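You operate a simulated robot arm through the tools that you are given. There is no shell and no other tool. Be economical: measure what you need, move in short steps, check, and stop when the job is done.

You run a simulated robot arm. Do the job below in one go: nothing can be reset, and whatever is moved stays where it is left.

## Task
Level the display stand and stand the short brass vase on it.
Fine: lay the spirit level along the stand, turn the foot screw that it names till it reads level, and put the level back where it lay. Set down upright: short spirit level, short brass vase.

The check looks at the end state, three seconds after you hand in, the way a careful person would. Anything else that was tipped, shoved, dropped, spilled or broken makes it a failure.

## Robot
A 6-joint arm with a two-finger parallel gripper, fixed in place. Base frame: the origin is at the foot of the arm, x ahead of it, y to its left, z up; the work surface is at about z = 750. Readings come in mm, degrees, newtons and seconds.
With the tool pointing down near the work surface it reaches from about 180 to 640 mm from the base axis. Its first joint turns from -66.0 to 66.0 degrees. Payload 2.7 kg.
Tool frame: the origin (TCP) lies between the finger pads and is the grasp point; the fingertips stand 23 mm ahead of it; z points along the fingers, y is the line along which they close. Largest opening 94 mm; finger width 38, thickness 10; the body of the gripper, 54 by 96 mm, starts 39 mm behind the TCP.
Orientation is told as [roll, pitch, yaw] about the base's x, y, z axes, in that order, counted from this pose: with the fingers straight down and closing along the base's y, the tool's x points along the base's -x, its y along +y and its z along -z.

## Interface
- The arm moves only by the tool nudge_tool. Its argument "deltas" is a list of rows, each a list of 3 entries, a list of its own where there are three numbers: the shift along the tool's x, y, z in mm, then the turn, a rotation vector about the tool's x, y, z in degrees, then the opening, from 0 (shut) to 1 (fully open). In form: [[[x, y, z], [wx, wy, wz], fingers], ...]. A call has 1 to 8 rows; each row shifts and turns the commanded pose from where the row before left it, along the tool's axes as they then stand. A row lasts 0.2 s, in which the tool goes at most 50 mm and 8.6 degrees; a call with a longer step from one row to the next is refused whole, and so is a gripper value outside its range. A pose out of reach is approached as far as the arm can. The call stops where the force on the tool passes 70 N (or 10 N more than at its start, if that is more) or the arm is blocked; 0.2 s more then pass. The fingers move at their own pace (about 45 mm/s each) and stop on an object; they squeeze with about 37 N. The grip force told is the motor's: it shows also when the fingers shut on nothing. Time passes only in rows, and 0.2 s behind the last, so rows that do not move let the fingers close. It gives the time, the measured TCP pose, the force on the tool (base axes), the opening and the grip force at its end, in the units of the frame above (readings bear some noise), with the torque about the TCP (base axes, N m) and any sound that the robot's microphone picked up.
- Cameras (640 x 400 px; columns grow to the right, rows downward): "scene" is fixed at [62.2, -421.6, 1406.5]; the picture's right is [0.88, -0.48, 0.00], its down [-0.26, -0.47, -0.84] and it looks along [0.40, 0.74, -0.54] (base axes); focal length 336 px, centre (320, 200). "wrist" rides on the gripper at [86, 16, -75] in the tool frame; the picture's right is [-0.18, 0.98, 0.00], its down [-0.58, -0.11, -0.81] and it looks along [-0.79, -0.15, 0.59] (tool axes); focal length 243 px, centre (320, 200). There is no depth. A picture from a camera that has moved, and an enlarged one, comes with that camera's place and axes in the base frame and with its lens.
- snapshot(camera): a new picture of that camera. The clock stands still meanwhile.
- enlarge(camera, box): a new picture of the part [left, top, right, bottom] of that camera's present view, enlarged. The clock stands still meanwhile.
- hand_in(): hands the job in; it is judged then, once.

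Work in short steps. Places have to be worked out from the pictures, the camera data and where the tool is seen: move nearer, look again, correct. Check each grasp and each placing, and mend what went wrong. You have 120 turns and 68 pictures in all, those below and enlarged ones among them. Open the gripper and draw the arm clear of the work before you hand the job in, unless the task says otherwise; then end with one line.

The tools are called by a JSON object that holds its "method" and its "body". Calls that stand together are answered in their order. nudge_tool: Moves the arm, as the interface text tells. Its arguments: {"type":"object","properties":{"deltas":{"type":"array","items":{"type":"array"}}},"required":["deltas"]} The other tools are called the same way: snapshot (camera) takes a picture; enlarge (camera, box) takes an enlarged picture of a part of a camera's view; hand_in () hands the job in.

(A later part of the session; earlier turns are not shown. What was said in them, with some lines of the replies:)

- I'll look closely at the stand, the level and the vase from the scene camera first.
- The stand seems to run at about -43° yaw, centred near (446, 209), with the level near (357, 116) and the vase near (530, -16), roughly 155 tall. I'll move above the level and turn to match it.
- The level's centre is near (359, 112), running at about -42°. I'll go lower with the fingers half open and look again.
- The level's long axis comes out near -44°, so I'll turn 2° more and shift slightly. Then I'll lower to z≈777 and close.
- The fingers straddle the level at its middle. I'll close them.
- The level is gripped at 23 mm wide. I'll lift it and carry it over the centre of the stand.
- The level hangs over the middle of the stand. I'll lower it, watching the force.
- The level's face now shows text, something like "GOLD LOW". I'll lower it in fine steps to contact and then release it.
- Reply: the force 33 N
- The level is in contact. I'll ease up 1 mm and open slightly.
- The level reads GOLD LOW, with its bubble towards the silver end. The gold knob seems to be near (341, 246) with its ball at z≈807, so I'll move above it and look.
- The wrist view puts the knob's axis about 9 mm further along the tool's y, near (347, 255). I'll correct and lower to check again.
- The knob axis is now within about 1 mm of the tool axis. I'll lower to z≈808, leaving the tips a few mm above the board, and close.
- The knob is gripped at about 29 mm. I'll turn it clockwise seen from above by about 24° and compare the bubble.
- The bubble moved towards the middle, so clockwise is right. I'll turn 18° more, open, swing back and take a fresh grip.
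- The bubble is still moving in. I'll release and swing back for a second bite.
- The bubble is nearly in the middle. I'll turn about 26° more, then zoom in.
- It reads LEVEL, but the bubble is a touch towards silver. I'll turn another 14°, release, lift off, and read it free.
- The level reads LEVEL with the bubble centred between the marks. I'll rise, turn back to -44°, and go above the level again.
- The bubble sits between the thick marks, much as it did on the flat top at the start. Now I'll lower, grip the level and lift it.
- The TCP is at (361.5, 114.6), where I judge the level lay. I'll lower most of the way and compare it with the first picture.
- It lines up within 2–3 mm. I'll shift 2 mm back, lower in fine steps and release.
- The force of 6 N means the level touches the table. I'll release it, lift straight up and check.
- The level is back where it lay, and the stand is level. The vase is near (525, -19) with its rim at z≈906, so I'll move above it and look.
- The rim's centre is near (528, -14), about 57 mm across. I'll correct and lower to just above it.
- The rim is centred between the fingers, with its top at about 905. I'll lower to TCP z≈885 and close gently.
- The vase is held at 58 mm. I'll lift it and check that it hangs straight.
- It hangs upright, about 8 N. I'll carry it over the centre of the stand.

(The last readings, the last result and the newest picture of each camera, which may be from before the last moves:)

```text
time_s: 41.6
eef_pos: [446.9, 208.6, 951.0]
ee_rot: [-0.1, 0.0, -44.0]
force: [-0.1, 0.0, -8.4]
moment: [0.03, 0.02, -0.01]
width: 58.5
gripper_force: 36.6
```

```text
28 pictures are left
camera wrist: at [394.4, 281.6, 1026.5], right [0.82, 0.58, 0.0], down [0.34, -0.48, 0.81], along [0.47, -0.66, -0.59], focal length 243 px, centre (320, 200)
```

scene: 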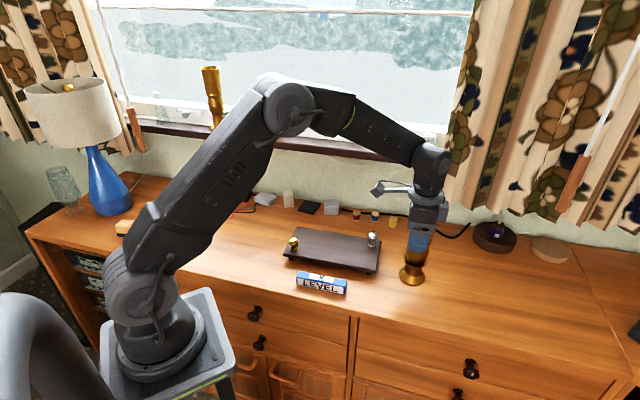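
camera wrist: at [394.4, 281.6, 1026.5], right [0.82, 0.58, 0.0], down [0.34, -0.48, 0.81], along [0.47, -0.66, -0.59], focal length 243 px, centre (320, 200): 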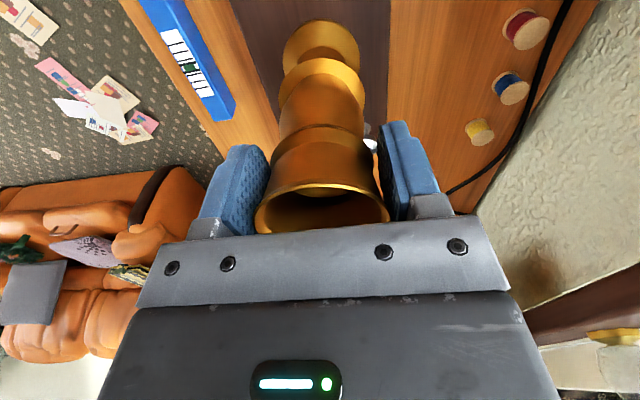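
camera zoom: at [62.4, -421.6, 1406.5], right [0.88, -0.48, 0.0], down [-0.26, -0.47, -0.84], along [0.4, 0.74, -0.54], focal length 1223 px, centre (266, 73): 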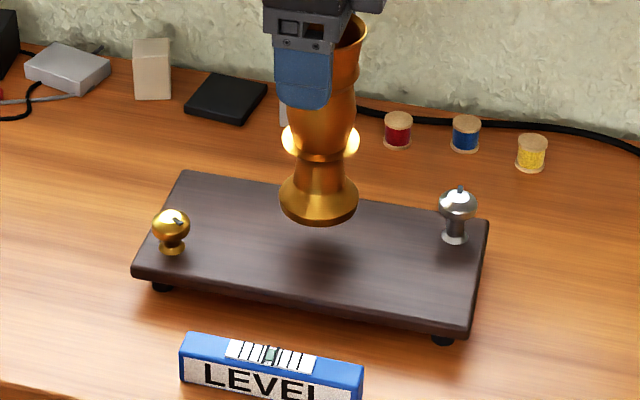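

The vase is over the centre of the board. Contact should come near TCP z≈916, so I'll lower to about 920 and then go finely.

{"method": "nudge_tool", "body": {"deltas": [[[0, 0, 15], [0, 0, 0], 0.4], [[0, 0, 12], [0, 0, 0], 0.4], [[0, 0, 4], [0, 0, 0], 0.4], [[0, 0, 0], [0, 0, 0], 0.4]]}}

{"method": "nudge_tool", "body": {"deltas": [[[0, 0, 1.5], [0, 0, 0], 0.4], [[0, 0, 0], [0, 0, 0], 0.4]]}}

```text
time_s: 42.6
eef_pos: [447.4, 210.2, 920.3]
ee_rot: [0.0, 0.0, -44.0]
force: [-0.2, -0.7, -8.4]
moment: [0.01, 0.0, 0.03]
width: 58.6
gripper_force: 36.9
```

```text
time_s: 43.2
eef_pos: [446.4, 209.6, 919.6]
ee_rot: [0.1, 0.0, -44.1]
force: [-1.0, -0.4, -8.1]
moment: [0.03, 0.05, -0.02]
width: 58.3
gripper_force: 36.7
```

There's still full weight on the tool, so I'll go on down in small steps.

{"method": "nudge_tool", "body": {"deltas": [[[0, 0, 1.2], [0, 0, 0], 0.4], [[0, 0, 0], [0, 0, 0], 0.4]]}}

{"method": "nudge_tool", "body": {"deltas": [[[0, 0, 1], [0, 0, 0], 0.4], [[0, 0, 0], [0, 0, 0], 0.4]]}}

```text
time_s: 43.8
eef_pos: [447.0, 210.6, 918.1]
ee_rot: [0.0, -0.1, -44.0]
force: [-0.2, 0.0, -8.0]
moment: [-0.01, 0.01, 0.03]
width: 58.2
gripper_force: 36.8
```

```text
time_s: 44.4
eef_pos: [447.4, 210.2, 916.2]
ee_rot: [0.1, 0.1, -44.1]
force: [-0.7, 0.3, -7.6]
moment: [0.03, 0.01, -0.03]
width: 58.3
gripper_force: 37.5
```

{"method": "nudge_tool", "body": {"deltas": [[[0, 0, 1], [0, 0, 0], 0.4], [[0, 0, 0], [0, 0, 0], 0.4]]}}

```text
time_s: 45.0
eef_pos: [446.7, 209.0, 916.2]
ee_rot: [0.0, 0.0, -44.0]
force: [0.7, -0.8, -8.2]
moment: [0.03, 0.0, 0.01]
width: 58.5
gripper_force: 36.9
```

Still hanging; one more step down.

{"method": "nudge_tool", "body": {"deltas": [[[0, 0, 1], [0, 0, 0], 0.4], [[0, 0, 0], [0, 0, 0], 0.4]]}}

```text
time_s: 45.6
eef_pos: [446.3, 209.9, 916.2]
ee_rot: [0.0, 0.0, -43.9]
force: [-0.7, -0.3, 0.2]
moment: [-0.25, 0.28, 0.04]
width: 58.4
gripper_force: 36.9
```

The stand now carries the weight. I'll go 0.4 mm more to seat it, then open and check before lifting.

{"method": "nudge_tool", "body": {"deltas": [[[0, 0, 0.4], [0, 0, 0], 0.4], [[0, 0, 0], [0, 0, 0], 0.65], [[0, 0, 0], [0, 0, 0], 0.8], [[0, 0, 0], [0, 0, 0], 1], [[0, 0, 0], [0, 0, 0], 1], [[0, 0, 0], [0, 0, 0], 1]]}}

{"method": "snapshot", "body": {"camera": "wrist"}}

{"method": "enlarge", "body": {"camera": "scene", "box": [270, 180, 400, 290]}}

```text
time_s: 47.0
eef_pos: [447.7, 210.3, 914.4]
ee_rot: [0.0, 0.0, -44.0]
force: [-0.3, 1.1, -0.6]
moment: [-0.02, 0.04, -0.08]
width: 94.2
gripper_force: 0.1
```

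```text
27 pictures are left
camera wrist: at [394.7, 281.6, 989.3], right [0.82, 0.58, 0.0], down [0.34, -0.48, 0.81], along [0.47, -0.66, -0.59], focal length 243 px, centre (320, 200)
```

wrist: 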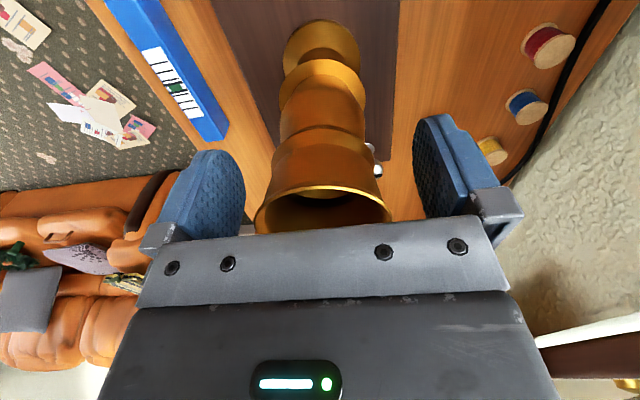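

```text
3.64 times, centred on (335, 235) of scene
camera zoom: at [62.2, -421.6, 1406.5], right [0.88, -0.48, 0.0], down [-0.26, -0.47, -0.84], along [0.4, 0.74, -0.54], focal length 1223 px, centre (266, 73)
```

zoom: 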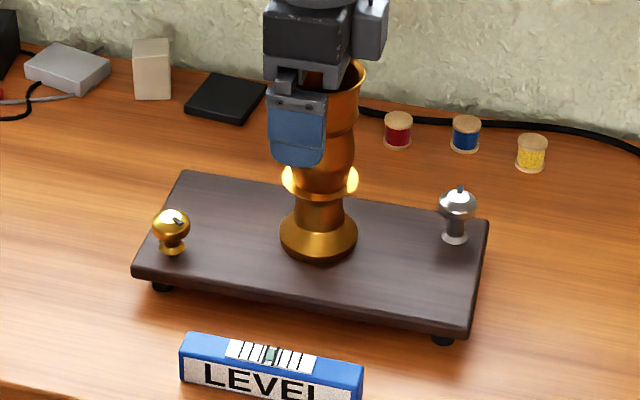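

The vase stands on the board and the fingers are clear. I'll lift straight up, back away and check the scene.

{"method": "nudge_tool", "body": {"deltas": [[[0, 0, -20], [0, 0, 0], 1], [[0, 0, -40], [0, 0, 0], 1], [[0, 0, -45], [0, 0, 0], 1], [[0, 0, -45], [0, 0, 0], 1], [[0, -45, 0], [0, 0, 0], 1], [[0, -45, 0], [0, 0, 0], 1], [[0, -45, 0], [0, 0, 0], 1], [[0, 0, 0], [0, 0, 0], 1]]}}

{"method": "snapshot", "body": {"camera": "scene"}}

{"method": "enlarge", "body": {"camera": "scene", "box": [270, 180, 400, 300]}}

```text
time_s: 48.8
eef_pos: [352.9, 113.5, 1064.3]
ee_rot: [0.0, -0.1, -44.0]
force: [0.3, 0.2, 0.8]
moment: [0.01, 0.0, -0.01]
width: 93.8
gripper_force: 0.1
```

```text
25 pictures are left
```

scene: 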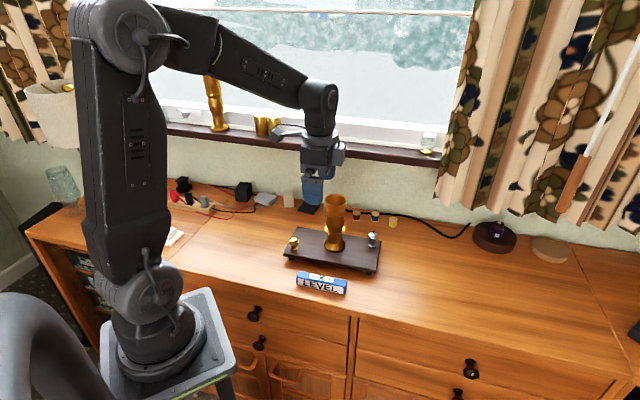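

```text
3.33 times, centred on (335, 240) of scene
camera zoom: at [62.2, -421.7, 1406.5], right [0.88, -0.48, 0.0], down [-0.26, -0.47, -0.84], along [0.4, 0.74, -0.54], focal length 1121 px, centre (270, 67)
```

zoom: 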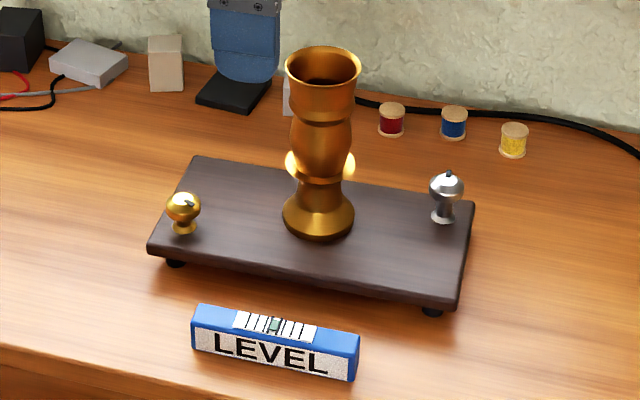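

The vase is upright, the stand is level and the level is back in place. Before handing in, I'll check which brass vase is the short one by looking at the sill.

{"method": "enlarge", "body": {"camera": "scene", "box": [190, 60, 350, 160]}}

```text
4.00 times, centred on (270, 110) of scene
camera zoom: at [62.2, -421.7, 1406.5], right [0.88, -0.48, 0.0], down [-0.26, -0.47, -0.84], along [0.4, 0.74, -0.54], focal length 1346 px, centre (520, 560)
```

zoom: 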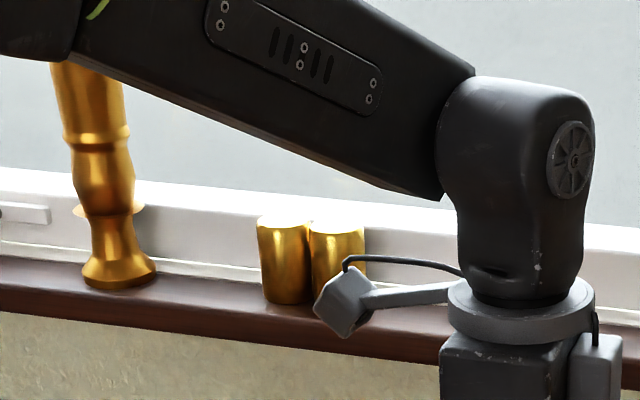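

The vase on the sill is the taller twin, out of reach and untouched, so the one on the stand is the short one. The gripper is open and the arm is clear, so I'll hand in.

{"method": "hand_in", "body": {}}

```text
The job is handed in.
```

The stand was levelled with the gold foot screw until the spirit level read LEVEL, the level is back where it lay, and the short brass vase stands upright in the middle of the stand.
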